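You operate a simulated robot arm through the tools that you are given. There is no shell and no other tool.

The job below is to be done with a simulated robot arm. You get a single attempt, and the scene is never put back.

TASK
Demagnetise block 47 and put it in the blue tray.
Fine: on the pad, switch on, lift it away, then switch off.

It is judged by the outcome, as a careful person would: the job done as asked, and still so three seconds after it is handed in. It fails if anything else is knocked over, pushed out of place, dropped, spilled or broken.

THE ROBOT
A 6-joint arm with a two-finger parallel gripper, fixed in place. Base frame: the origin is at the foot of the arm, x ahead of it, y to its left, z up; the work surface is at about z = 0. Readings come in cm, rad, newtons and seconds.
With the tool pointing down near the work surface it reaches from about 16 to 42 cm from the base axis. Its first joint turns from -1.152 to 1.152 rad. Payload 1.57 kg.
The tool frame sits at the grasp point between the pads (the TCP): z along the fingers, y along the line on which they close. The tips reach 3 cm beyond it. The gripper opens to 8 cm. The fingers are 1.7 cm wide and 1.2 cm thick; the gripper's body (4 by 8.2 cm) begins 8 cm behind the TCP.
Orientation is told as [roll, pitch, yaw] about the base's x, y, z axes, in that order, counted from this pose: with the fingers straight down and closing along the base's y, the tool's x points along the base's -x, its y along +y and its z along -z.

THE INTERFACE
- The arm moves only by the tool servo_tool. Its argument "targets" is a list of rows, each a list of 7 numbers: the closure, from 0 (fully open) to 1 (shut), then the shift along the tool's x, y, z in units of 100 mm (1.0 is 100 mm), then the turn, a rotation vector about the tool's x, y, z in units of 45 degrees (1.0 is 45 degrees). In form: [[claw, dx, dy, dz, wx, wy, wz], ...]. A call has 1 to 20 rows; each row is the pose to reach, as a shift and turn from the pose commanded when the call began, along the tool's axes at that moment. A call with a number of a shift or a turn outside -1 to 1 is refused whole. A row lasts 0.2 s, in which the tool goes at most 5 cm and 0.15 rad; a call with a longer step from one row to the next is refused whole, and so is a gripper value outside its range. Where a pose cannot be reached the arm comes as near as it can. A force on the tool above 40 N (or 10 N above the force at the start of the call, whichever is more), or a blocked arm, ends the call early, and 0.2 s more pass. The fingers move at their own pace (about 15.3 cm/s each) and stop on an object; they squeeze with about 27 N. The grip force told is the motor's: it shows also when the fingers shut on nothing. Time passes only in rows, and 0.2 s behind the last, so rows that repeat a pose let the fingers close. The reply holds the time, the measured pose of the TCP, the force on the tool along the base axes, the opening and the grip force, in the units named above and with some noise, with the torque about the TCP (base axes, N m) and any sound that the robot's microphone picked up.
- Cameras (640 x 400 px; columns grow to the right, rows downward): "scene" is fixed at [3.64, -31.74, 43.62]; the picture's right is [0.91, -0.41, 0.00], its down [-0.19, -0.42, -0.89] and it looks along [0.36, 0.81, -0.46] (base axes); focal length 267 px, centre (320, 200). "wrist" rides on the gripper at [7.2, -0.7, -12.2] in the tool frame; the picture's right is [0.09, 1.00, 0.00], its down [-0.84, 0.08, -0.54] and it looks along [-0.54, 0.05, 0.84] (tool axes); focal length 238 px, centre (320, 200).
- get_image(camera): a new picture of that camera. No time passes.
- pixel_to_xyz(camera, pixels): for up to 12 pixels [column, row] of the newest picture of that camera ("zoom" is the newest enlarged one), the place [x, y, z] in the base frame of the surface seen there, good to about 0.2 cm. No time passes.
- zoom(camera, box): a new picture of the part [left, top, right, bottom] of that camera's present view, enlarged. No time passes.
- close_job(): hands the job in; it is judged then, once.

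Unless the task says otherwise, let go and move clear before handing in.

The tools are called as name(argument=value, ...) on one line, values as JSON. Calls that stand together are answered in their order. servo_tool: Moves the arm, as the interface text tells. Its arguments: {"type":"object","properties":{"targets":{"type":"array","items":{"type":"array","items":{"type":"number"}}}},"required":["targets"]} The other tools are called the same way: get_image (camera) takes a picture; pixel_to_xyz (camera, pixels) gives the place of the surface under pixels of a picture; zoom (camera, box) takes an enlarged picture of a part of a camera's view; close_job () hands the job in.

At the start:

```text
time_s: 0.0
ee_pos: [21.86, -6.67, 29.89]
tcp_rot: [0.0, -0.001, 0.0]
ft_force: [1.0, 0.1, -0.2]
moment: [-0.02, 0.0, 0.01]
opening: 8.02
finger_force: 0.1
```

scene: 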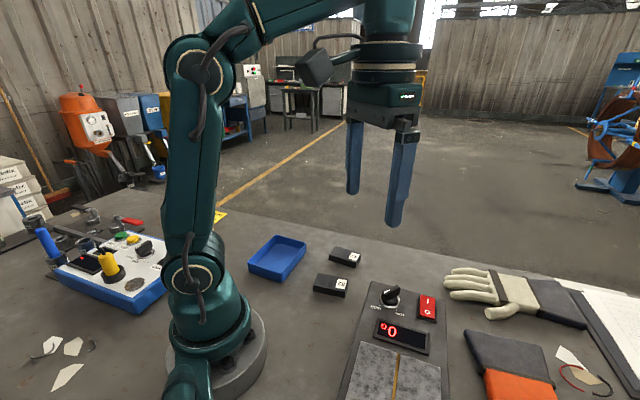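
wrist: 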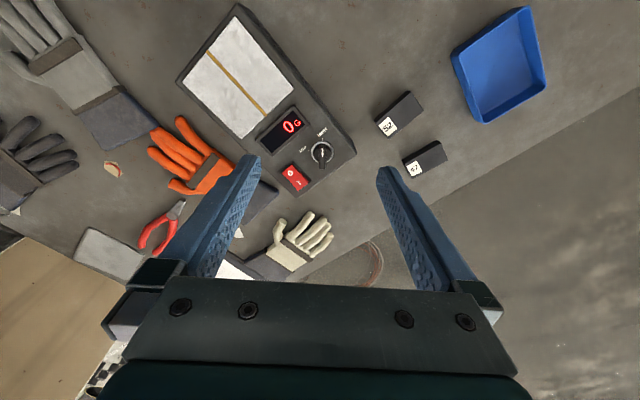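

The scene shows two dark blocks near (330,285) and (345,257), a demagnetiser with a dial at (390,295), a red rocker at (427,306) and a pad at (385,375), and a blue tray at (277,257). I'll zoom in to read the labels and the controls.

zoom(camera="wrist", box=[360, 80, 460, 180])

zoom(camera="wrist", box=[170, 0, 370, 200])

zoom(camera="scene", box=[300, 230, 460, 400])

```text
4.00 times, centred on (410, 130) of wrist
```

zoom: 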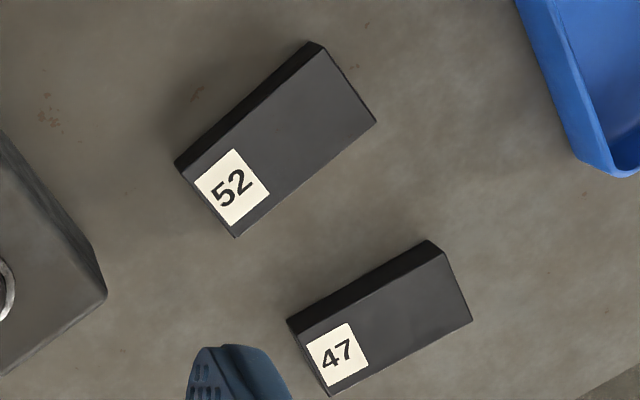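

```text
2.00 times, centred on (270, 100) of wrist
```

zoom: 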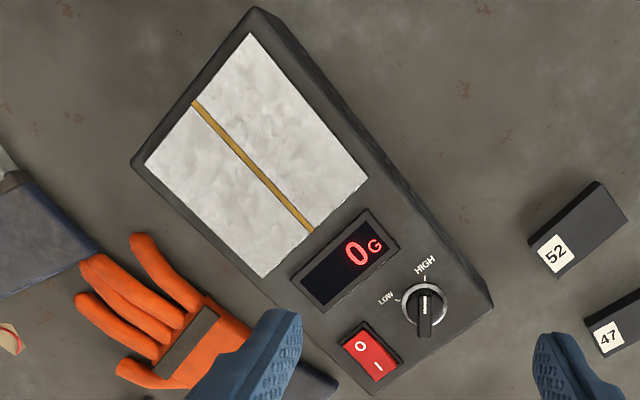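

```text
2.35 times, centred on (380, 315) of scene
```

zoom: 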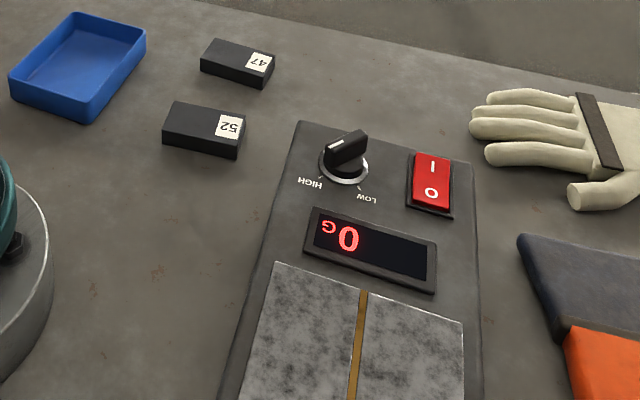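

Block 47 is the one farther from the scene camera, at about (345,257). I'll take a closer look at the dial and rocker, and at the other box on the left, and get coordinates.

zoom(camera="scene", box=[365, 275, 445, 325])

zoom(camera="wrist", box=[270, 110, 350, 200])

zoom(camera="scene", box=[0, 190, 180, 320])

pixel_to_xyz(camera="wrist", pixels=[[432, 145], [439, 141], [467, 142], [477, 160], [442, 178], [405, 165], [176, 80], [238, 5], [356, 153], [300, 198], [215, 70], [242, 35]])

pixel_to_xyz(camera="scene", pixels=[[345, 250], [340, 258], [331, 278], [327, 293], [277, 265], [250, 268], [275, 235], [306, 240], [430, 297], [427, 306], [424, 315], [390, 290]])

```text
8.00 times, centred on (405, 300) of scene
```

zoom: 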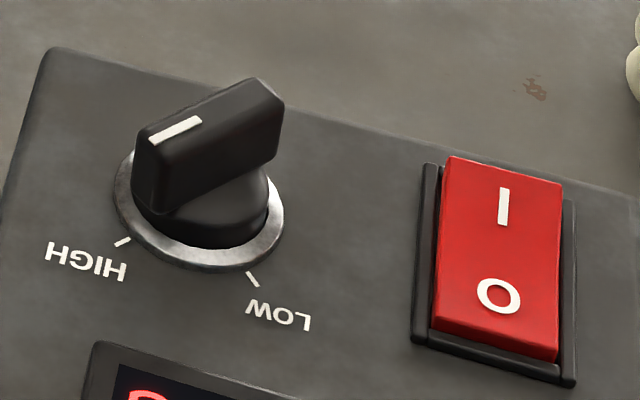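

```text
4.44 times, centred on (310, 155) of wrist
```

zoom: 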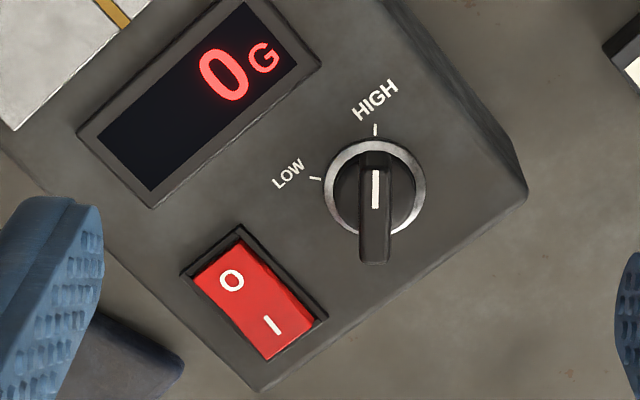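

```text
3.08 times, centred on (90, 255) of scene
```

zoom: 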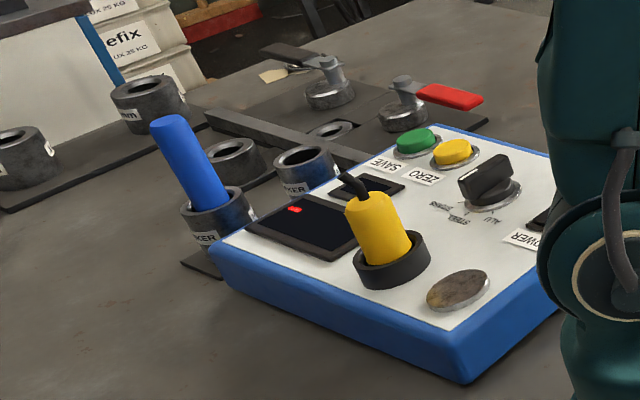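

```text
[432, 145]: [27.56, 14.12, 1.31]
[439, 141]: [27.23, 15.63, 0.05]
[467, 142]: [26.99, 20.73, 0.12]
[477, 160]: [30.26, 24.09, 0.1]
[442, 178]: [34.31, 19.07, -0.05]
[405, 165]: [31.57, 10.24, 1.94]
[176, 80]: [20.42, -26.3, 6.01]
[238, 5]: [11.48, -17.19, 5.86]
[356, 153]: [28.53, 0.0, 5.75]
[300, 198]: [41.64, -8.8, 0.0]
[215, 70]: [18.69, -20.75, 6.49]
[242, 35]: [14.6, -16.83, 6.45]
```

```text
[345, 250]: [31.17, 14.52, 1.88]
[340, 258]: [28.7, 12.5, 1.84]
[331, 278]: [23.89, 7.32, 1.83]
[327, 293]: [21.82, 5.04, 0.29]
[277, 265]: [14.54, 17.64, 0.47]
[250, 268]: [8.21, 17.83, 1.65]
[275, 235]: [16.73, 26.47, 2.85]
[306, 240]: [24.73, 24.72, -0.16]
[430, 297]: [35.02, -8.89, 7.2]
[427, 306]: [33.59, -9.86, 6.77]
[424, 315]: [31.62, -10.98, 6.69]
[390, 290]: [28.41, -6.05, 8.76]
```

Block 47 lies around (29, 13) with its top at about z=1.9. The demagnetiser is a box turned 45°, top at about z=5.8, and its knob line points to HIGH with the rocker at O. I'll measure the block, pad, rocker and tray more precisely.

zoom(camera="wrist", box=[360, 80, 460, 180])

pixel_to_xyz(camera="zoom", pixels=[[300, 335], [330, 388], [465, 318], [440, 256], [385, 320], [190, 172], [237, 230], [368, 122], [320, 52], [280, 140]])

pixel_to_xyz(camera="wrist", pixels=[[235, 18], [292, 89], [241, 137], [184, 81], [238, 80], [290, 173], [300, 183], [295, 178], [254, 60], [225, 90]])

pixel_to_xyz(camera="scene", pixels=[[436, 297], [420, 297], [435, 318], [418, 317], [386, 345], [397, 375], [428, 357], [362, 345], [270, 262], [285, 250], [263, 272], [299, 246]])

pixel_to_xyz(camera="wrist", pixels=[[452, 50], [528, 8], [546, 88], [484, 122], [500, 65], [490, 95], [530, 75], [515, 30], [465, 50], [505, 80]])

```text
4.00 times, centred on (410, 130) of wrist
```

zoom: 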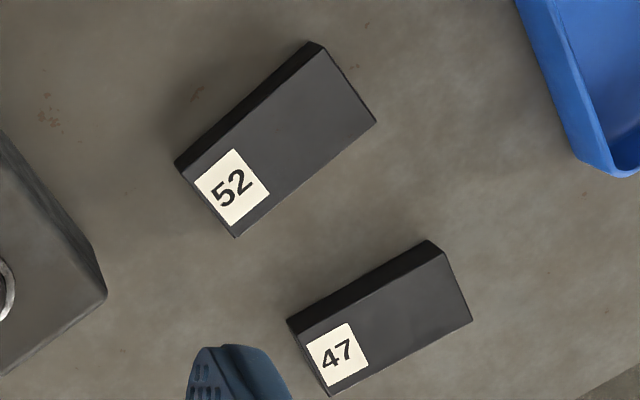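

```text
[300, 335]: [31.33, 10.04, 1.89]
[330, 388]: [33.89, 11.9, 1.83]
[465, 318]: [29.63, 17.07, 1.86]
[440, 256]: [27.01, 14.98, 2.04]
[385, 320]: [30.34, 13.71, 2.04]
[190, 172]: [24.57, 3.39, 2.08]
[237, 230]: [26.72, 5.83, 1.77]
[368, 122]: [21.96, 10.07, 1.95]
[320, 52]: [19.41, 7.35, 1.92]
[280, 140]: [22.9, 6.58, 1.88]
```

```text
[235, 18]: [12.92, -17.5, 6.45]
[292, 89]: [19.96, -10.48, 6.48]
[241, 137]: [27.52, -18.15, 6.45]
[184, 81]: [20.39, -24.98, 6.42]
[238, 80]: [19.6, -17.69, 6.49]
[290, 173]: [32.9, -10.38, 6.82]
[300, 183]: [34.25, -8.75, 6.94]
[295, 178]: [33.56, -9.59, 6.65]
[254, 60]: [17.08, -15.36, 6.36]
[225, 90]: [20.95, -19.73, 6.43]
```

```text
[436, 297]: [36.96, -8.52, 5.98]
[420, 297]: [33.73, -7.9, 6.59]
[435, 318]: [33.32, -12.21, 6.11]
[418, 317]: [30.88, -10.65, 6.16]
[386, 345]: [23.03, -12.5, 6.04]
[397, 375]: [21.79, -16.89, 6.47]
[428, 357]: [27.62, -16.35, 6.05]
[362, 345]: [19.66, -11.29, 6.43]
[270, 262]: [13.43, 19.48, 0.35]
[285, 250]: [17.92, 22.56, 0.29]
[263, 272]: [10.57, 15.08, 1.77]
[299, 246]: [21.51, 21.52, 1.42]
```

```text
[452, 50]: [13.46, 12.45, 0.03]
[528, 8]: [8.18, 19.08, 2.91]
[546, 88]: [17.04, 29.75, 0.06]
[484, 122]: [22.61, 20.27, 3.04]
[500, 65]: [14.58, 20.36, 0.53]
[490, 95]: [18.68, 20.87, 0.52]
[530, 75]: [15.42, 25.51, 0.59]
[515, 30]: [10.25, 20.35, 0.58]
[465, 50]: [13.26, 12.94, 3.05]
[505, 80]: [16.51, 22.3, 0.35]
```

The block's top corners give a centre near (30.5, 13.5), with its short side at about 39° in base x-y. The pad centre is about (20.2, -17.8, 6.45), the rocker's I end is at about (34.3, -8.8), and the tray centre is about (15.3, 19.6). I'll move up and over towards block 47 while turning the tool, staying high.

servo_tool(targets=[[0, -0.07, 0.16, 0.08, 0, 0, 0.15], [0, -0.14, 0.33, 0.16, 0, 0, 0.3], [0, -0.21, 0.5, 0.25, 0, 0, 0.45], [0, -0.28, 0.66, 0.33, 0, 0, 0.6], [0, -0.35, 0.83, 0.41, 0, 0, 0.75], [0, -0.43, 1.0, 0.5, 0, 0, 0.9], [0, -0.43, 1.0, 0.5, 0, 0, 0.9]])

```text
time_s: 1.6
ee_pos: [26.23, 3.26, 24.85]
tcp_rot: [0.0, 0.0, -0.708]
ft_force: [0.4, -0.3, -0.2]
moment: [-0.01, 0.0, 0.01]
opening: 7.96
finger_force: 0.1
```

The tool is at (26.2, 3.3, 24.9) with yaw -40.6°, as expected. I'll continue over block 47 and finish the turn, then look with the wrist camera.

servo_tool(targets=[[0, 0.08, 0.25, 0.2, 0, 0, 0.05], [0, 0.16, 0.5, 0.4, 0, 0, 0.1], [0, 0.25, 0.75, 0.6, 0, 0, 0.16], [0, 0.338, 1.0, 0.8, 0, 0, 0.22], [0, 0.338, 1.0, 0.8, 0, 0, 0.22]])

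get_image(camera="wrist")

get_image(camera="scene")

```text
time_s: 2.8
ee_pos: [30.13, 13.25, 16.84]
tcp_rot: [0.001, 0.001, -0.88]
ft_force: [0.6, 0.2, -0.3]
moment: [0.01, -0.03, 0.02]
opening: 7.98
finger_force: 0.1
```

```text
taken
```

wrist: 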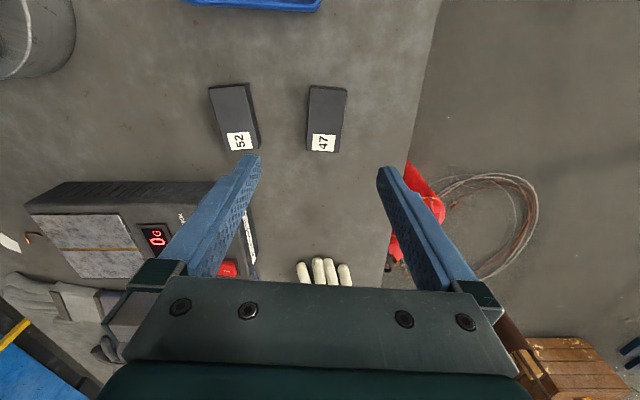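

```text
taken
```

scene: 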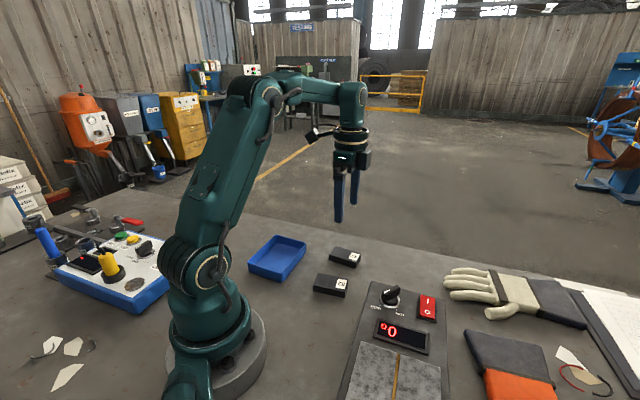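

Block 47 is now directly under the tool, seen at (327,118) in the wrist picture, which is where a point below the TCP should appear. I'll measure its corners more finely.

zoom(camera="wrist", box=[280, 70, 380, 170])

pixel_to_xyz(camera="wrist", pixels=[[313, 90], [345, 90], [338, 149], [312, 149], [328, 118], [307, 150], [338, 153], [308, 87], [347, 88]])

```text
4.00 times, centred on (330, 120) of wrist
```

zoom: 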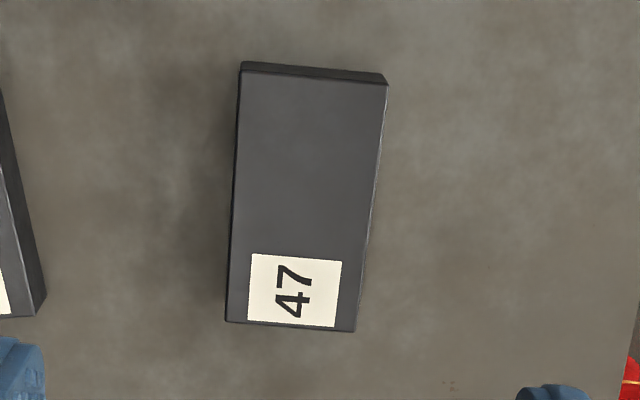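

```text
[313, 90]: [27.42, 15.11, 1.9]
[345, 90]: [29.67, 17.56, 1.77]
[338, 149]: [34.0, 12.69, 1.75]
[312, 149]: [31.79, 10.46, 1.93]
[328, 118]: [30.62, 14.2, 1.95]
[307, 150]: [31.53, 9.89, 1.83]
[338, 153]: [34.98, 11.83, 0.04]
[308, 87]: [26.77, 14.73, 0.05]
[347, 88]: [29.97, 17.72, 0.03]
```

I'll query corners slightly inside the top face on the zoomed picture.

pixel_to_xyz(camera="zoom", pixels=[[246, 77], [382, 90], [350, 325], [231, 315], [238, 200], [368, 205], [290, 322], [315, 82], [300, 200]])

```text
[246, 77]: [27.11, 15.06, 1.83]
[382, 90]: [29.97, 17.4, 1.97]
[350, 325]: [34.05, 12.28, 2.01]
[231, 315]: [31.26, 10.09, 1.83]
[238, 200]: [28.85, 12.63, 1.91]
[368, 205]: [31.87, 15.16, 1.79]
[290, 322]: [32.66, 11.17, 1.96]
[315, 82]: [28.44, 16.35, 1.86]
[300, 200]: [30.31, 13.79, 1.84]
```

The refined block centre is (30.6, 13.7), short side at 39°, about 3.8 × 6.9 × 1.9 cm. I'll correct by about 0.7 cm along the tool's y and descend with the fingers open.

servo_tool(targets=[[0, 0.008, 0.072, 0.1, 0, 0, 0.013], [0, 0.008, 0.072, 0.4, 0, 0, 0.013], [0, 0.008, 0.072, 0.7, 0, 0, 0.013], [0, 0.008, 0.072, 0.9, 0, 0, 0.013], [0, 0.008, 0.072, 0.9, 0, 0, 0.013]])

get_image(camera="wrist")

```text
time_s: 4.0
ee_pos: [30.73, 13.7, 7.8]
tcp_rot: [-0.001, 0.001, -0.89]
ft_force: [-0.5, -0.2, -0.7]
moment: [-0.02, -0.02, 0.02]
opening: 8.0
finger_force: 0.1
```

```text
taken
```

wrist: 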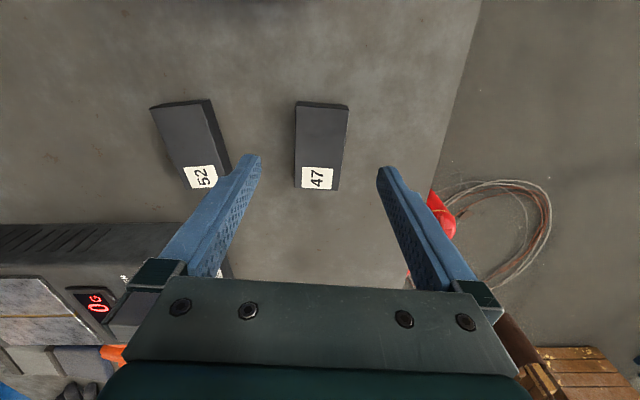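

Block 47 sits centred between the fingers (columns 295–348, finger tips at about 260 and 380). I'll descend until the tips are about 0.4 cm above the table, then close.

servo_tool(targets=[[0, 0, 0, 0.15, 0, 0, 0], [0, 0, 0, 0.3, 0, 0, 0], [0, 0, 0, 0.4, 0, 0, 0], [0, 0, 0, 0.445, 0, 0, 0], [0, 0, 0, 0.445, 0, 0, 0]])

get_image(camera="scene")

```text
time_s: 5.2
ee_pos: [30.65, 13.62, 3.48]
tcp_rot: [0.001, -0.001, -0.891]
ft_force: [1.0, -0.3, 0.0]
moment: [-0.01, 0.01, -0.02]
opening: 8.0
finger_force: 0.1
```

```text
taken
```

scene: 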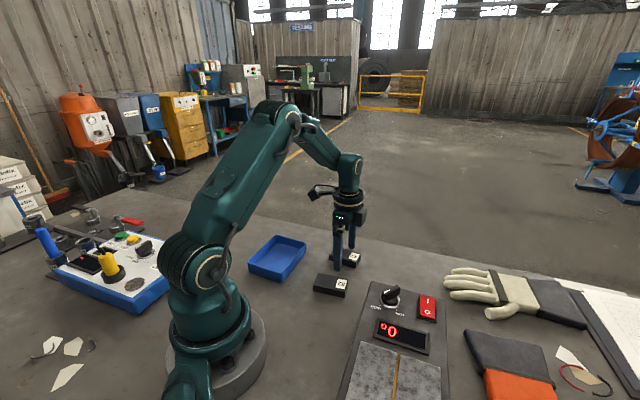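

The tips are around the block, with TCP z at 3.5 and no contact force. I'll close the fingers and wait a few rows.

servo_tool(targets=[[0.3, 0, 0, 0, 0, 0, 0], [0.6, 0, 0, 0, 0, 0, 0], [1, 0, 0, 0, 0, 0, 0], [1, 0, 0, 0, 0, 0, 0], [1, 0, 0, 0, 0, 0, 0]])

```text
time_s: 6.4
ee_pos: [30.66, 13.6, 3.39]
tcp_rot: [-0.001, 0.002, -0.891]
ft_force: [-1.1, -1.2, -0.2]
moment: [-0.03, 0.08, 0.02]
opening: 3.97
finger_force: 27.0
```

The fingers stopped at 3.97 cm with a 27 N grip, so the block is held. I'll lift straight up.

servo_tool(targets=[[1, 0, 0, -0.1, 0, 0, 0], [1, 0, 0, -0.3, 0, 0, 0], [1, 0, 0, -0.55, 0, 0, 0], [1, 0, 0, -0.8, 0, 0, 0], [1, 0, 0, -1.0, 0, 0, 0], [1, 0, 0, -1.0, 0, 0, 0]])

get_image(camera="wrist")

get_image(camera="scene")

```text
time_s: 7.8
ee_pos: [30.67, 13.56, 13.35]
tcp_rot: [0.001, -0.001, -0.89]
ft_force: [0.4, -0.4, -3.4]
moment: [-0.03, 0.01, 0.02]
opening: 3.98
finger_force: 27.1
```

```text
taken
```

wrist: 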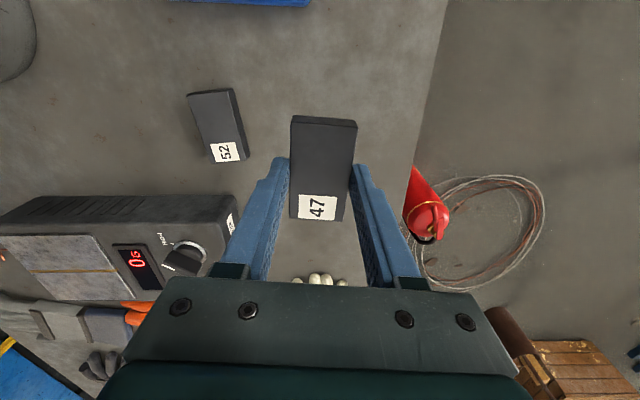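

```text
taken
```

scene: 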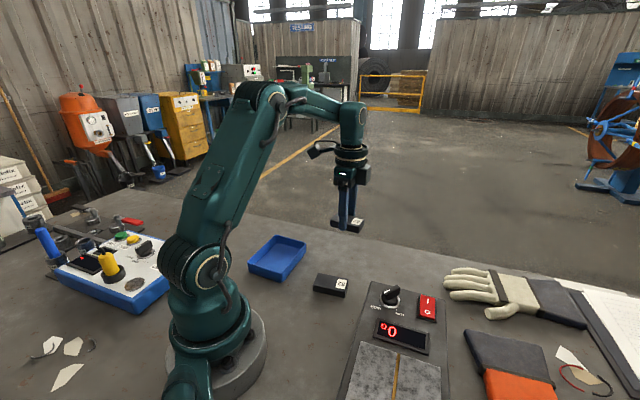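

Block 47 is held level and clear (its weight shows as about 3.4 N). I'll now raise it and carry it toward the pad in three steps, high enough to pass over the knob.

servo_tool(targets=[[1, -0.02, -0.04, -0.15, 0, 0, 0], [1, -0.12, -0.2, -0.3, 0, 0, 0], [1, -0.25, -0.4, -0.45, 0, 0, 0], [1, -0.4, -0.63, -0.5, 0, 0, 0], [1, -0.53, -0.83, -0.5, 0, 0, 0], [1, -0.6, -0.94, -0.5, 0, 0, 0], [1, -0.6, -0.94, -0.5, 0, 0, 0]])

servo_tool(targets=[[1, -0.08, -0.12, 0, 0, 0, 0], [1, -0.2, -0.31, 0, 0, 0, 0], [1, -0.32, -0.5, 0, 0, 0, 0], [1, -0.44, -0.7, 0, 0, 0, 0], [1, -0.54, -0.85, 0, 0, 0, 0], [1, -0.6, -0.94, 0, 0, 0, 0], [1, -0.6, -0.94, 0, 0, 0, 0]])

```text
time_s: 9.4
ee_pos: [27.13, 2.89, 18.35]
tcp_rot: [0.0, -0.001, -0.89]
ft_force: [0.2, -0.1, -3.8]
moment: [-0.02, 0.03, -0.01]
opening: 3.95
finger_force: 26.6
```

```text
time_s: 11.0
ee_pos: [23.65, -7.46, 18.43]
tcp_rot: [-0.001, 0.0, -0.89]
ft_force: [-1.0, -0.1, -3.9]
moment: [0.03, 0.01, -0.02]
opening: 3.98
finger_force: 26.8
```

Still held, at (23.6, -7.5, 18.4). I'll do the last leg to above the pad centre, aligning the block with the pad.

servo_tool(targets=[[1, -0.08, -0.12, 0, 0, 0, -0.02], [1, -0.2, -0.31, 0, 0, 0, -0.05], [1, -0.32, -0.5, 0, 0, 0, -0.08], [1, -0.44, -0.69, 0, 0, 0, -0.11], [1, -0.54, -0.84, 0, 0, 0, -0.13], [1, -0.583, -0.909, 0, 0, 0, -0.133], [1, -0.583, -0.909, 0, 0, 0, -0.133]])

get_image(camera="wrist")

get_image(camera="scene")

```text
time_s: 12.6
ee_pos: [20.23, -17.83, 18.38]
tcp_rot: [0.0, 0.0, -0.785]
ft_force: [0.6, 0.9, -4.2]
moment: [-0.01, 0.0, 0.01]
opening: 3.98
finger_force: 27.1
```

```text
taken
```

wrist: 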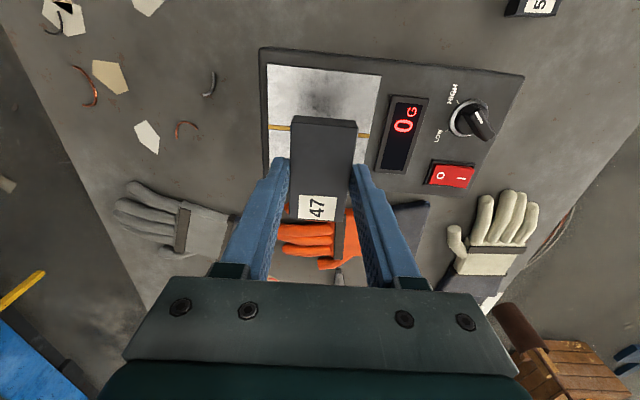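

```text
taken
```

scene: 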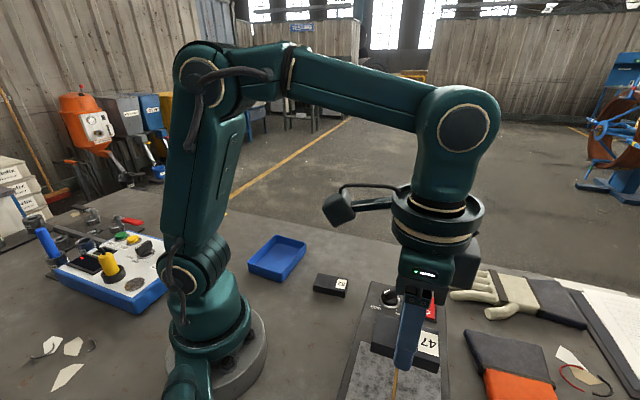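

The block is above the pad centre. I'll check the knob from this side before lowering.

zoom(camera="wrist", box=[370, 70, 530, 200])

```text
3.08 times, centred on (450, 135) of wrist
```

zoom: 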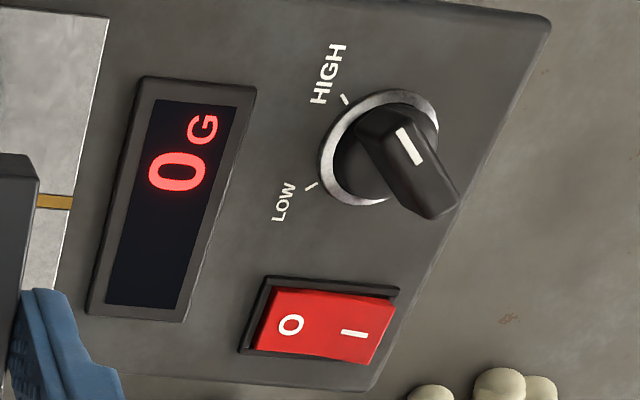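

The knob's white mark is on the HIGH side and the rocker is at O. I'll lower the block to about 0.5 cm above the pad.

servo_tool(targets=[[1, 0, 0, 0.15, 0, 0, 0], [1, 0, 0, 0.35, 0, 0, 0], [1, 0, 0, 0.55, 0, 0, 0], [1, 0, 0, 0.7, 0, 0, 0], [1, 0, 0, 0.8, 0, 0, 0], [1, 0, 0, 0.8, 0, 0, 0]])

get_image(camera="wrist")

zoom(camera="scene", box=[340, 280, 480, 400])

```text
time_s: 14.0
ee_pos: [20.28, -17.89, 10.38]
tcp_rot: [0.0, 0.003, -0.784]
ft_force: [0.4, -0.6, -4.7]
moment: [0.01, -0.01, 0.03]
opening: 3.98
finger_force: 27.2
```

```text
taken
```

wrist: 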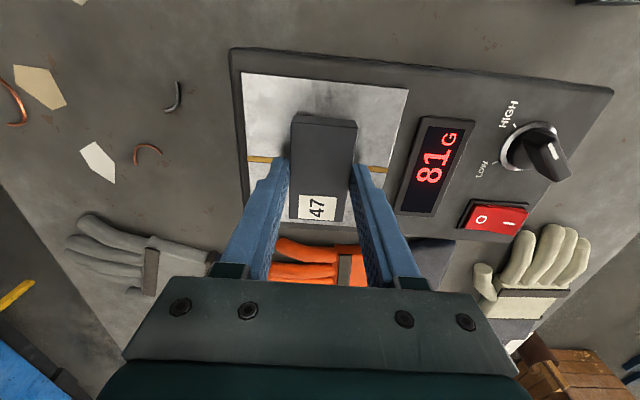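

```text
3.33 times, centred on (410, 340) of scene
```

zoom: 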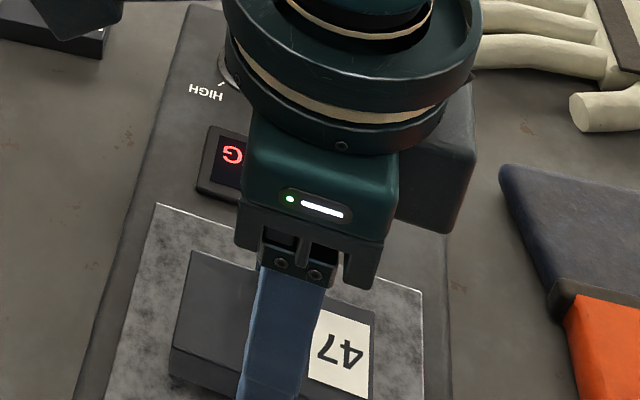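

The display now reads 81 G, so it senses the block's magnetism. I'll lower gently in small steps until contact.

servo_tool(targets=[[1, 0, 0, 0.015, 0, 0, 0], [1, 0, 0, 0.025, 0, 0, 0], [1, 0, 0, 0.035, 0, 0, 0], [1, 0, 0, 0.04, 0, 0, 0], [1, 0, 0, 0.045, 0, 0, 0]])

```text
time_s: 15.2
ee_pos: [20.23, -17.69, 9.93]
tcp_rot: [0.0, -0.001, -0.786]
ft_force: [0.4, 0.6, -3.5]
moment: [-0.04, -0.01, 0.0]
opening: 3.99
finger_force: 26.9
```

servo_tool(targets=[[1, 0, 0, 0.003, 0, 0, 0], [1, 0, 0, 0.006, 0, 0, 0], [1, 0, 0, 0.008, 0, 0, 0], [1, 0, 0, 0.008, 0, 0, 0]])

get_image(camera="wrist")

```text
time_s: 16.2
ee_pos: [20.18, -17.83, 9.89]
tcp_rot: [-0.001, 0.001, -0.786]
ft_force: [0.0, 0.7, -4.6]
moment: [0.01, 0.01, 0.01]
opening: 3.95
finger_force: 26.8
```

```text
taken
```

wrist: 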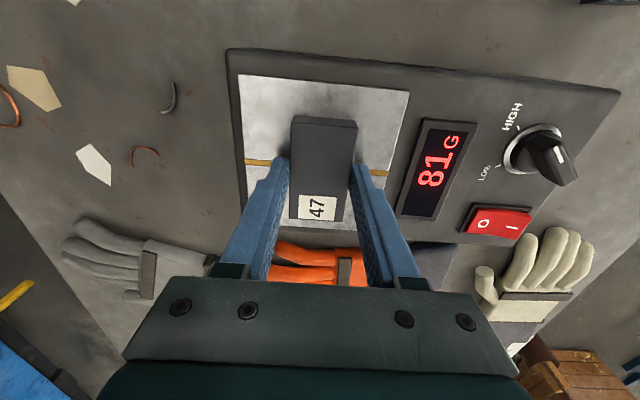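

My latest reading still shows the full weight (-4.6 N), so there is no contact yet. I'll continue in sub-millimetre steps.

servo_tool(targets=[[1, 0, 0, 0.004, 0, 0, 0], [1, 0, 0, 0.008, 0, 0, 0], [1, 0, 0, 0.011, 0, 0, 0], [1, 0, 0, 0.011, 0, 0, 0]])

```text
time_s: 17.2
ee_pos: [20.12, -17.63, 9.86]
tcp_rot: [-0.001, -0.002, -0.785]
ft_force: [-2.4, 6.7, 21.7]
moment: [0.26, 0.16, 0.07]
opening: 3.97
finger_force: 26.8
```

Contact: the force went to +21.7 N. I'll back off slightly to relieve the press before releasing.

servo_tool(targets=[[1, 0, 0, -0.004, 0, 0, 0], [1, 0, 0, -0.007, 0, 0, 0], [1, 0, 0, -0.007, 0, 0, 0]])

```text
time_s: 18.0
ee_pos: [20.23, -17.79, 9.9]
tcp_rot: [0.001, 0.001, -0.787]
ft_force: [1.6, 2.5, 5.1]
moment: [-0.07, -0.28, 0.11]
opening: 3.99
finger_force: 26.9
```

The block rests lightly on the pad (+5 N). I'll open the fingers gradually, within the pad area.

servo_tool(targets=[[0.45, 0, 0, 0, 0, 0, 0], [0.4, 0, 0, 0, 0, 0, 0], [0.3, 0, 0, 0, 0, 0, 0], [0.2, 0, 0, 0, 0, 0, 0], [0.2, 0, 0, 0, 0, 0, 0]])

get_image(camera="wrist")

```text
time_s: 19.2
ee_pos: [20.26, -17.71, 9.84]
tcp_rot: [0.0, 0.001, -0.785]
ft_force: [-0.2, -0.2, 0.6]
moment: [0.01, 0.0, 0.0]
opening: 6.41
finger_force: 0.1
```

```text
taken
```

wrist: 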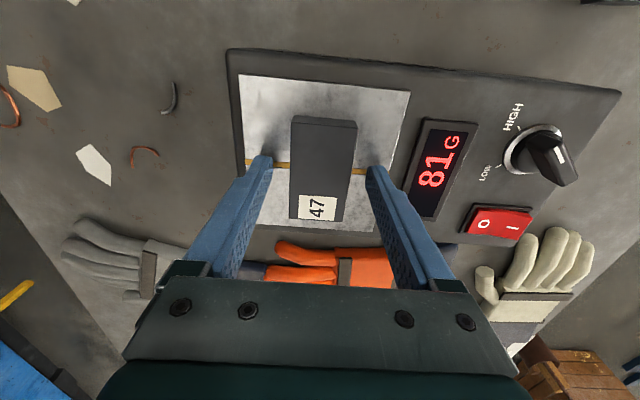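

The block is released on the pad, centred across the gold line, and the display reads 81 G. I'll measure the rocker from this view and lift straight up.

pixel_to_xyz(camera="wrist", pixels=[[470, 207], [532, 216], [525, 238], [466, 229], [483, 223], [515, 227], [499, 222], [508, 213], [505, 232], [478, 215], [524, 220], [540, 135]])

servo_tool(targets=[[0.2, 0, 0, -0.1, 0, 0, 0], [0.2, 0, 0, -0.25, 0, 0, 0], [0.2, 0, 0, -0.45, 0, 0, 0], [0.2, 0, 0, -0.7, 0, 0, 0], [0.2, 0, 0, -0.7, 0, 0, 0]])

get_image(camera="wrist")

get_image(camera="scene")

```text
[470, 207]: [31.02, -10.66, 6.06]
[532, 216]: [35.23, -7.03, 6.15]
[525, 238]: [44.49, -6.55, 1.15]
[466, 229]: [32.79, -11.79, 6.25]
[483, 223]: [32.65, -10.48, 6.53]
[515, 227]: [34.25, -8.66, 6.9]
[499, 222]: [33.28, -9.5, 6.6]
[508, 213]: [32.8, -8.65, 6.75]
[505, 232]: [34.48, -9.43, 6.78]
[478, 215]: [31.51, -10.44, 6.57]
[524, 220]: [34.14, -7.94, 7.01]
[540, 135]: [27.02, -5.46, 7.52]
```

```text
time_s: 20.4
ee_pos: [20.24, -17.72, 17.04]
tcp_rot: [0.0, -0.001, -0.786]
ft_force: [-0.4, 0.4, 0.1]
moment: [0.01, 0.02, 0.0]
opening: 6.43
finger_force: 0.1
```

```text
taken
```

wrist: 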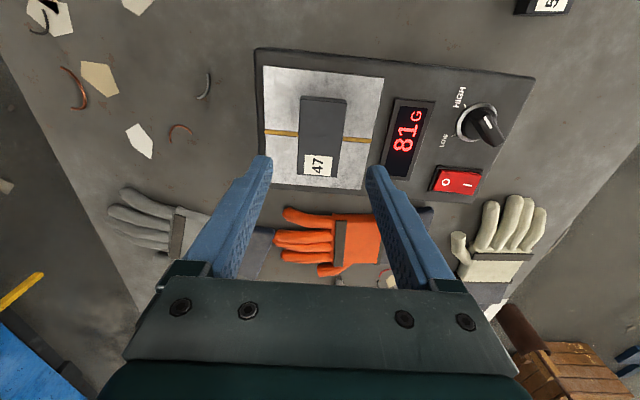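

```text
taken
```

scene: 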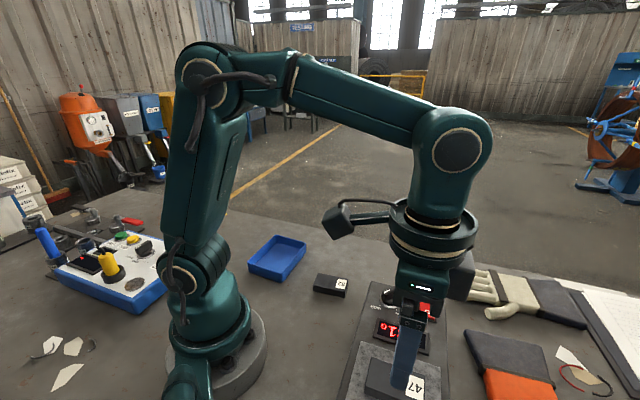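

The block stays on the pad with 81 G showing. The rocker's O is at (32.7, -10.5) and I at (34.3, -8.7), standing about 7.0 high. I'll close the fingers and move above the I end, turning so the narrow side lies along the rocker.

servo_tool(targets=[[0.4, -0.03, 0.13, 0, 0, 0, -0.166], [0.7, -0.06, 0.27, 0, 0, 0, -0.333], [1, -0.09, 0.41, 0, 0, 0, -0.5], [1, -0.12, 0.55, 0, 0, 0, -0.666], [1, -0.15, 0.69, 0, 0, 0, -0.833], [1, -0.18, 0.82, 0, 0, 0, -1.0], [1, -0.18, 0.82, 0, 0, 0, -1.0]])

servo_tool(targets=[[1, -0.12, 0.08, 0, 0, 0, -0.166], [1, -0.24, 0.16, 0, 0, 0, -0.333], [1, -0.36, 0.24, 0, 0, 0, -0.5], [1, -0.48, 0.32, 0, 0, 0, -0.666], [1, -0.6, 0.39, 0, 0, 0, -0.833], [1, -0.712, 0.462, 0, 0, 0, -1.0], [1, -0.712, 0.462, 0, 0, 0, -1.0]])

get_image(camera="wrist")

get_image(camera="scene")

```text
time_s: 22.0
ee_pos: [27.37, -13.23, 16.9]
tcp_rot: [0.0, -0.001, 0.001]
ft_force: [0.3, -0.2, 0.1]
moment: [0.0, 0.01, -0.02]
opening: 0.01
finger_force: 21.1
```

```text
time_s: 23.6
ee_pos: [34.44, -8.59, 16.86]
tcp_rot: [-0.001, 0.0, 0.785]
ft_force: [-0.1, 0.1, 0.4]
moment: [0.0, -0.01, 0.05]
opening: 0.0
finger_force: 21.9
```

```text
taken
```

wrist: 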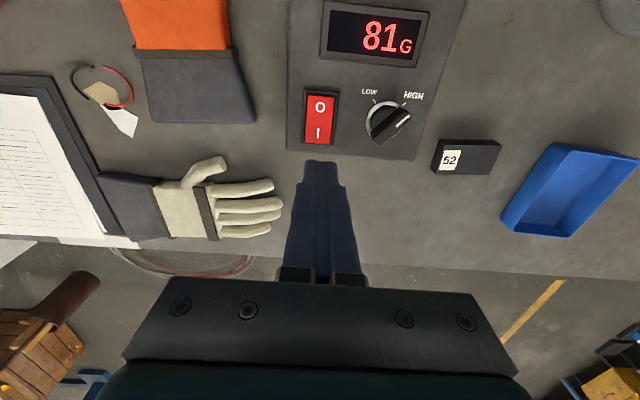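

```text
taken
```

scene: 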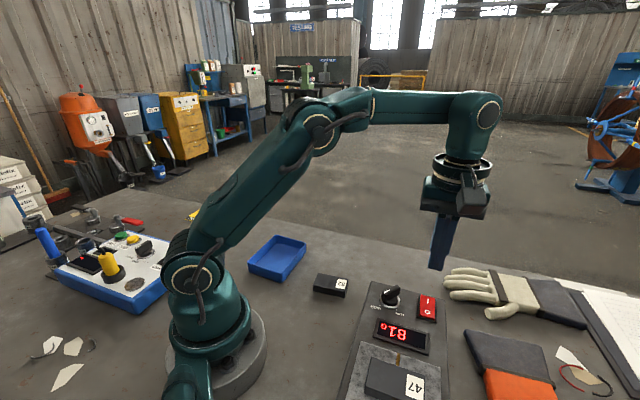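

The display still reads 81 G. The press point should project to (320,138), right on the I end of the rocker (rows 93–143). I'll verify with coordinates.

pixel_to_xyz(camera="wrist", pixels=[[320, 97], [320, 108], [320, 119], [319, 133], [319, 140], [307, 120], [334, 120], [322, 149]])

zoom(camera="wrist", box=[280, 70, 440, 170])

```text
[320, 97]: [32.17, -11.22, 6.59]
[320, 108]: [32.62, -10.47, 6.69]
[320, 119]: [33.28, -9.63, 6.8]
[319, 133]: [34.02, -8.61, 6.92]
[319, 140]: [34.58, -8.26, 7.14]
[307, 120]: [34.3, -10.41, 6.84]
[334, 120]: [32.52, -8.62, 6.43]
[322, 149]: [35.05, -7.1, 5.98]
```

```text
4.00 times, centred on (360, 120) of wrist
```

zoom: 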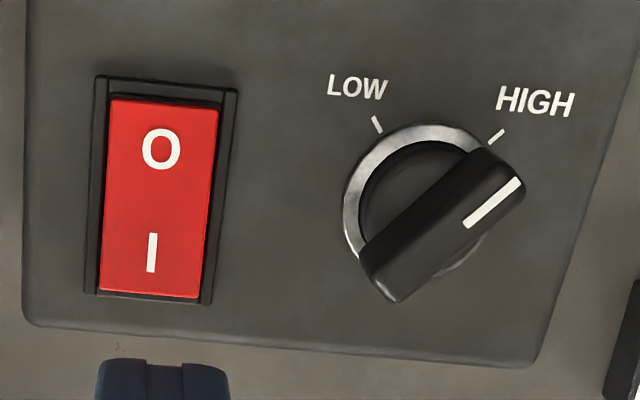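

The mark is clearly at HIGH, and the I end of the rocker is raised (z≈7.1 against 6.6 at O). I'll descend to about 0.8 cm above it.

servo_tool(targets=[[1, 0, 0, 0.15, 0, 0, 0], [1, 0, 0, 0.35, 0, 0, 0], [1, 0, 0, 0.5, 0, 0, 0], [1, 0, 0, 0.6, 0, 0, 0], [1, 0, 0, 0.6, 0, 0, 0]])

get_image(camera="wrist")

zoom(camera="scene", box=[360, 240, 480, 340])

```text
time_s: 24.8
ee_pos: [34.38, -8.61, 10.8]
tcp_rot: [-0.001, 0.001, 0.786]
ft_force: [-0.1, 1.5, -0.3]
moment: [0.03, -0.02, 0.0]
opening: 0.01
finger_force: 21.5
```

```text
taken
```

wrist: 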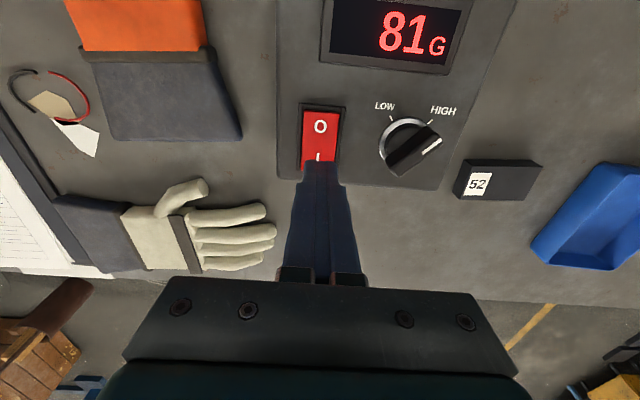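

```text
4.00 times, centred on (420, 290) of scene
```

zoom: 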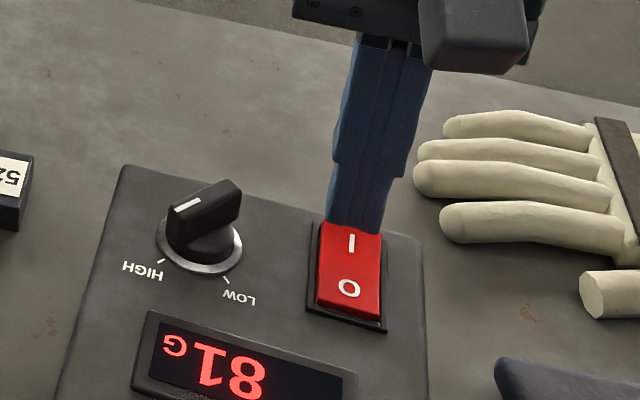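

The closed tips are just above the I end. I'll press down slowly and watch the force.

servo_tool(targets=[[1, 0, 0, 0.04, 0, 0, 0], [1, 0, 0, 0.06, 0, 0, 0], [1, 0, 0, 0.07, 0, 0, 0], [1, 0, 0, 0.08, 0, 0, 0], [1, 0, 0, 0.09, 0, 0, 0]])

get_image(camera="wrist")

```text
time_s: 26.0
ee_pos: [34.55, -8.64, 9.92]
tcp_rot: [-0.001, 0.0, 0.786]
ft_force: [0.7, 0.3, 1.2]
moment: [0.0, 0.0, 0.02]
opening: 0.0
finger_force: 22.0
```

```text
taken
```

wrist: 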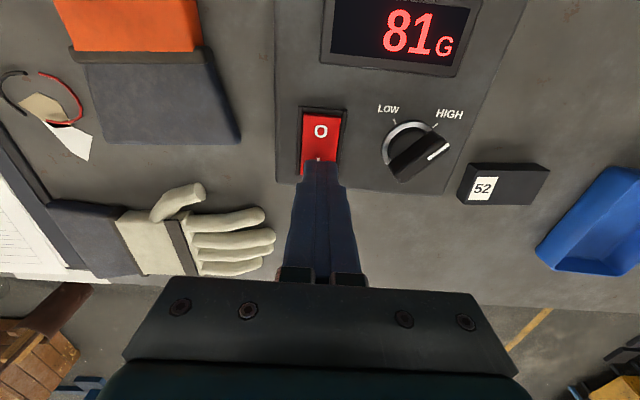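

The force is 1.2 N, so the tips are just starting to touch. I'll press further in small steps.

servo_tool(targets=[[1, 0, 0, 0.01, 0, 0, 0], [1, 0, 0, 0.02, 0, 0, 0], [1, 0, 0, 0.03, 0, 0, 0], [1, 0, 0, 0.035, 0, 0, 0]])

get_image(camera="wrist")

```text
time_s: 27.0
ee_pos: [34.36, -8.64, 9.74]
tcp_rot: [-0.004, -0.001, 0.786]
ft_force: [-10.5, 3.3, 38.4]
moment: [-0.15, 0.56, -0.05]
opening: 0.0
finger_force: 21.5
heard: click
```

```text
taken
```

wrist: 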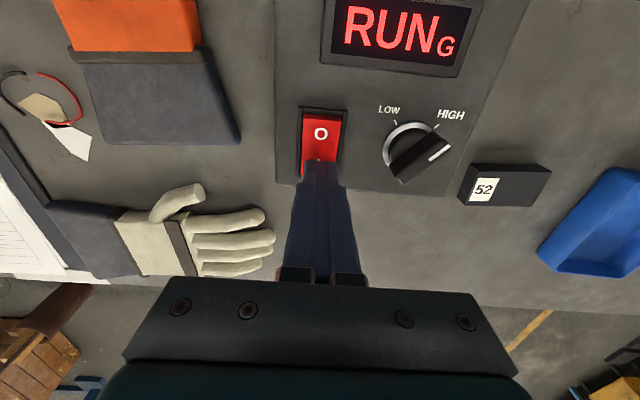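

A click was heard and the display now shows RUN, so it is on. I'll lift off straight up and go back to the block.

servo_tool(targets=[[1, 0, 0, -0.05, 0, 0, 0], [1, 0, 0, -0.25, 0, 0, 0], [1, 0, 0, -0.5, 0, 0, 0], [1, 0, 0, -0.725, 0, 0, 0]])

servo_tool(targets=[[1, 0.06, 0.13, 0, 0, 0, 0.166], [0.8, 0.12, 0.26, 0, 0, 0, 0.333], [0.6, 0.18, 0.39, 0, 0, 0, 0.5], [0.4, 0.24, 0.52, 0, 0, 0, 0.666], [0.2, 0.3, 0.65, 0, 0, 0, 0.833], [0.1, 0.35, 0.77, 0, 0, 0, 1.0], [0.1, 0.35, 0.77, 0, 0, 0, 1.0]])

```text
time_s: 28.0
ee_pos: [34.48, -8.59, 16.98]
tcp_rot: [0.001, 0.001, 0.786]
ft_force: [-0.4, -0.4, -0.3]
moment: [0.0, 0.01, -0.01]
opening: 0.01
finger_force: 21.0
```

```text
time_s: 29.6
ee_pos: [26.6, -5.51, 16.72]
tcp_rot: [0.0, 0.0, -0.002]
ft_force: [-0.5, -0.5, -0.6]
moment: [0.0, 0.0, 0.02]
opening: 7.18
finger_force: 0.0
```

I'm at (26.6, -5.5), still well above everything. I moved a bit off the straight route, so I'll now head to the pad while finishing the turn.

servo_tool(targets=[[0.1, 0.07, -0.15, 0, 0, 0, 0.166], [0.1, 0.15, -0.3, 0, 0, 0, 0.333], [0.1, 0.22, -0.45, 0, 0, 0, 0.5], [0.1, 0.3, -0.6, 0, 0, 0, 0.666], [0.1, 0.37, -0.75, 0, 0, 0, 0.833], [0.1, 0.45, -0.9, 0, 0, 0, 1.0], [0.1, 0.45, -0.9, 0, 0, 0, 1.0]])

get_image(camera="wrist")

```text
time_s: 31.2
ee_pos: [21.89, -14.72, 16.86]
tcp_rot: [-0.001, -0.001, -0.787]
ft_force: [-0.2, 0.2, -0.7]
moment: [0.01, 0.02, -0.01]
opening: 7.22
finger_force: 0.0
```

```text
taken
```

wrist: 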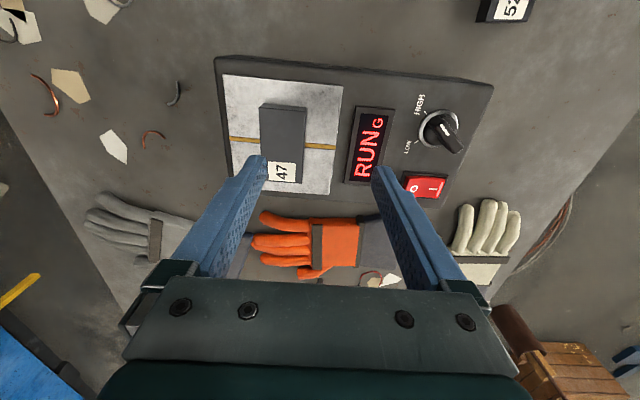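

RUN is still shown and the block is unmoved on the pad at (283,143). I'll measure it before aligning.

pixel_to_xyz(camera="wrist", pixels=[[263, 108], [303, 112], [300, 181], [263, 179], [283, 145], [305, 147], [260, 140]])

zoom(camera="wrist", box=[210, 60, 370, 220])

```text
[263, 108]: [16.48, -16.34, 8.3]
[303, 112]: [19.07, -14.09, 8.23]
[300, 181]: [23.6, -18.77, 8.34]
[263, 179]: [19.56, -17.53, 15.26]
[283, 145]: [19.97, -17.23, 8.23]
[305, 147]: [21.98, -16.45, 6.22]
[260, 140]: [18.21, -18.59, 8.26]
```

```text
2.50 times, centred on (290, 140) of wrist
```

zoom: 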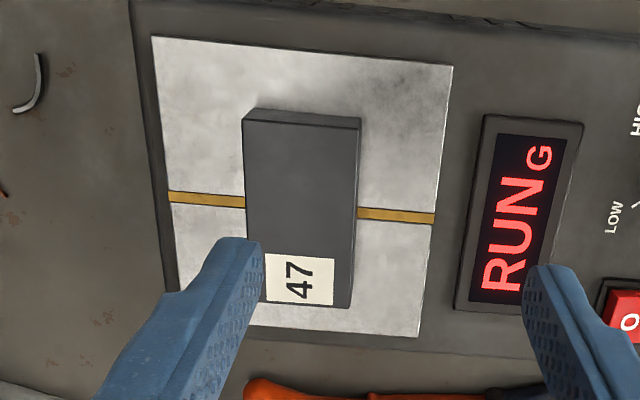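

The block centre is still about (20.1, -17.6). I'll centre over it and descend around it with the fingers open.

servo_tool(targets=[[0.1, -0.05, -0.17, 0, 0, 0, 0], [0.1, -0.1, -0.33, 0, 0, 0, 0], [0.1, -0.1, -0.33, 0.1, 0, 0, 0], [0.1, -0.1, -0.33, 0.3, 0, 0, 0], [0.1, -0.1, -0.33, 0.45, 0, 0, 0], [0.1, -0.1, -0.33, 0.45, 0, 0, 0]])

get_image(camera="wrist")

```text
time_s: 32.6
ee_pos: [20.48, -17.66, 12.4]
tcp_rot: [0.0, -0.001, -0.786]
ft_force: [0.4, 1.2, -0.2]
moment: [-0.01, 0.03, 0.02]
opening: 7.2
finger_force: 0.0
```

```text
taken
```

wrist: 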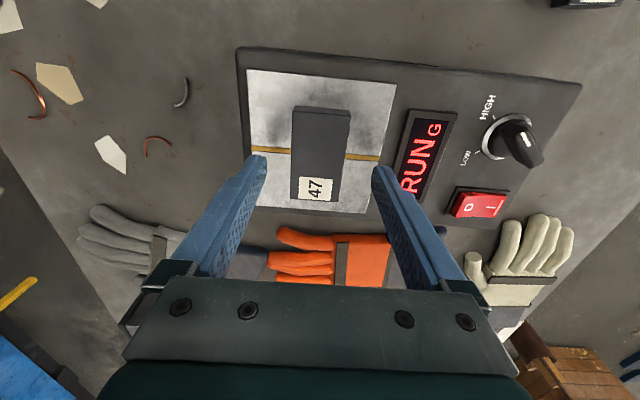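

The block is centred between the fingers (columns 292–350 against tips at 266 and 372). I'll descend the rest and close.

servo_tool(targets=[[0.1, 0, 0, 0.1, 0, 0, 0], [0.1, 0, 0, 0.18, 0, 0, 0], [0.1, 0, 0, 0.235, 0, 0, 0], [0.1, 0, 0, 0.235, 0, 0, 0]])

servo_tool(targets=[[0.3, 0, 0, 0, 0, 0, 0], [0.6, 0, 0, 0, 0, 0, 0], [1, 0, 0, 0, 0, 0, 0], [1, 0, 0, 0, 0, 0, 0]])

```text
time_s: 33.6
ee_pos: [20.25, -17.67, 10.09]
tcp_rot: [0.001, 0.0, -0.787]
ft_force: [-0.4, 0.2, 0.0]
moment: [-0.02, -0.02, -0.01]
opening: 7.24
finger_force: 0.0
```

```text
time_s: 34.6
ee_pos: [20.32, -17.74, 9.99]
tcp_rot: [-0.003, 0.001, -0.784]
ft_force: [0.5, 1.1, 0.0]
moment: [0.02, -0.01, 0.01]
opening: 4.01
finger_force: 27.4
```

Gripped at 4.01 cm with RUN still on. I'll lift it slowly and smoothly straight up, away from the field.

servo_tool(targets=[[1, 0, 0, -0.02, 0, 0, 0], [1, 0, 0, -0.05, 0, 0, 0], [1, 0, 0, -0.09, 0, 0, 0], [1, 0, 0, -0.13, 0, 0, 0], [1, 0, 0, -0.18, 0, 0, 0], [1, 0, 0, -0.23, 0, 0, 0], [1, 0, 0, -0.28, 0, 0, 0], [1, 0, 0, -0.33, 0, 0, 0], [1, 0, 0, -0.38, 0, 0, 0], [1, 0, 0, -0.43, 0, 0, 0], [1, 0, 0, -0.48, 0, 0, 0], [1, 0, 0, -0.54, 0, 0, 0], [1, 0, 0, -0.6, 0, 0, 0], [1, 0, 0, -0.66, 0, 0, 0], [1, 0, 0, -0.72, 0, 0, 0], [1, 0, 0, -0.78, 0, 0, 0], [1, 0, 0, -0.84, 0, 0, 0], [1, 0, 0, -0.9, 0, 0, 0], [1, 0, 0, -0.96, 0, 0, 0], [1, 0, 0, -1.0, 0, 0, 0]])

get_image(camera="wrist")

get_image(camera="scene")

```text
time_s: 38.8
ee_pos: [20.3, -17.59, 19.87]
tcp_rot: [0.001, 0.001, -0.785]
ft_force: [-0.4, -0.1, -3.9]
moment: [0.0, -0.03, 0.03]
opening: 3.98
finger_force: 26.7
```

```text
taken
```

wrist: 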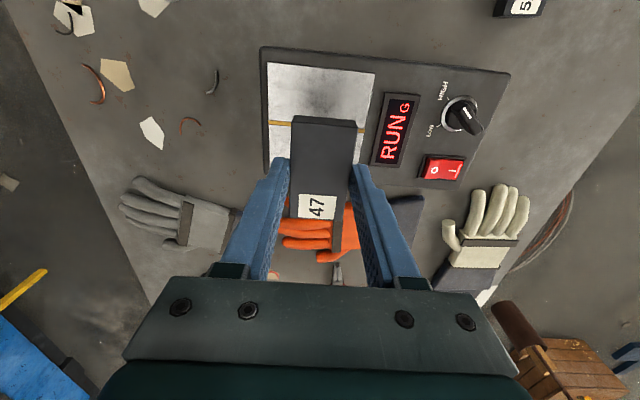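

```text
taken
```

scene: 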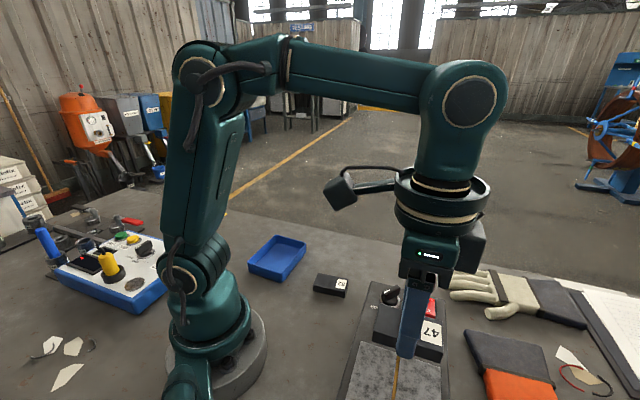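

Lifted 10 cm, and block 47 is still held with RUN showing. I'll carry it well away and set it down on its old clear spot, so I can switch off and then check the reading before putting it in the tray.

servo_tool(targets=[[1, 0.04, 0.08, 0, 0, 0, 0], [1, 0.13, 0.26, 0, 0, 0, 0], [1, 0.23, 0.46, 0, 0, 0, 0], [1, 0.33, 0.66, 0, 0, 0, 0], [1, 0.43, 0.86, 0, 0, 0, 0], [1, 0.49, 0.98, 0, 0, 0, 0]])

servo_tool(targets=[[1, 0.07, 0.14, 0, 0, 0, 0], [1, 0.16, 0.32, 0, 0, 0, 0], [1, 0.26, 0.52, 0, 0, 0, 0], [1, 0.36, 0.72, 0, 0, 0, 0], [1, 0.45, 0.9, 0, 0, 0, 0], [1, 0.49, 0.98, 0, 0, 0, 0]])

servo_tool(targets=[[1, 0.07, 0.14, 0, 0, 0, 0.03], [1, 0.16, 0.32, 0, 0, 0, 0.06], [1, 0.26, 0.52, 0, 0, 0, 0.09], [1, 0.36, 0.72, 0, 0, 0, 0.12], [1, 0.45, 0.9, 0, 0, 0, 0.133], [1, 0.49, 0.98, 0, 0, 0, 0.133], [1, 0.49, 0.98, 0, 0, 0, 0.133]])

```text
time_s: 40.2
ee_pos: [23.89, -7.28, 19.99]
tcp_rot: [0.001, 0.0, -0.785]
ft_force: [0.0, 0.0, -2.6]
moment: [-0.03, 0.02, -0.01]
opening: 3.98
finger_force: 27.3
```

```text
time_s: 41.6
ee_pos: [27.26, 3.06, 19.92]
tcp_rot: [0.0, 0.0, -0.785]
ft_force: [0.3, -0.5, -3.4]
moment: [-0.02, 0.01, -0.03]
opening: 3.99
finger_force: 26.8
```

```text
time_s: 43.2
ee_pos: [30.8, 13.6, 19.99]
tcp_rot: [-0.001, 0.0, -0.89]
ft_force: [-0.8, 0.0, -3.8]
moment: [-0.02, 0.0, -0.03]
opening: 3.95
finger_force: 27.2
```

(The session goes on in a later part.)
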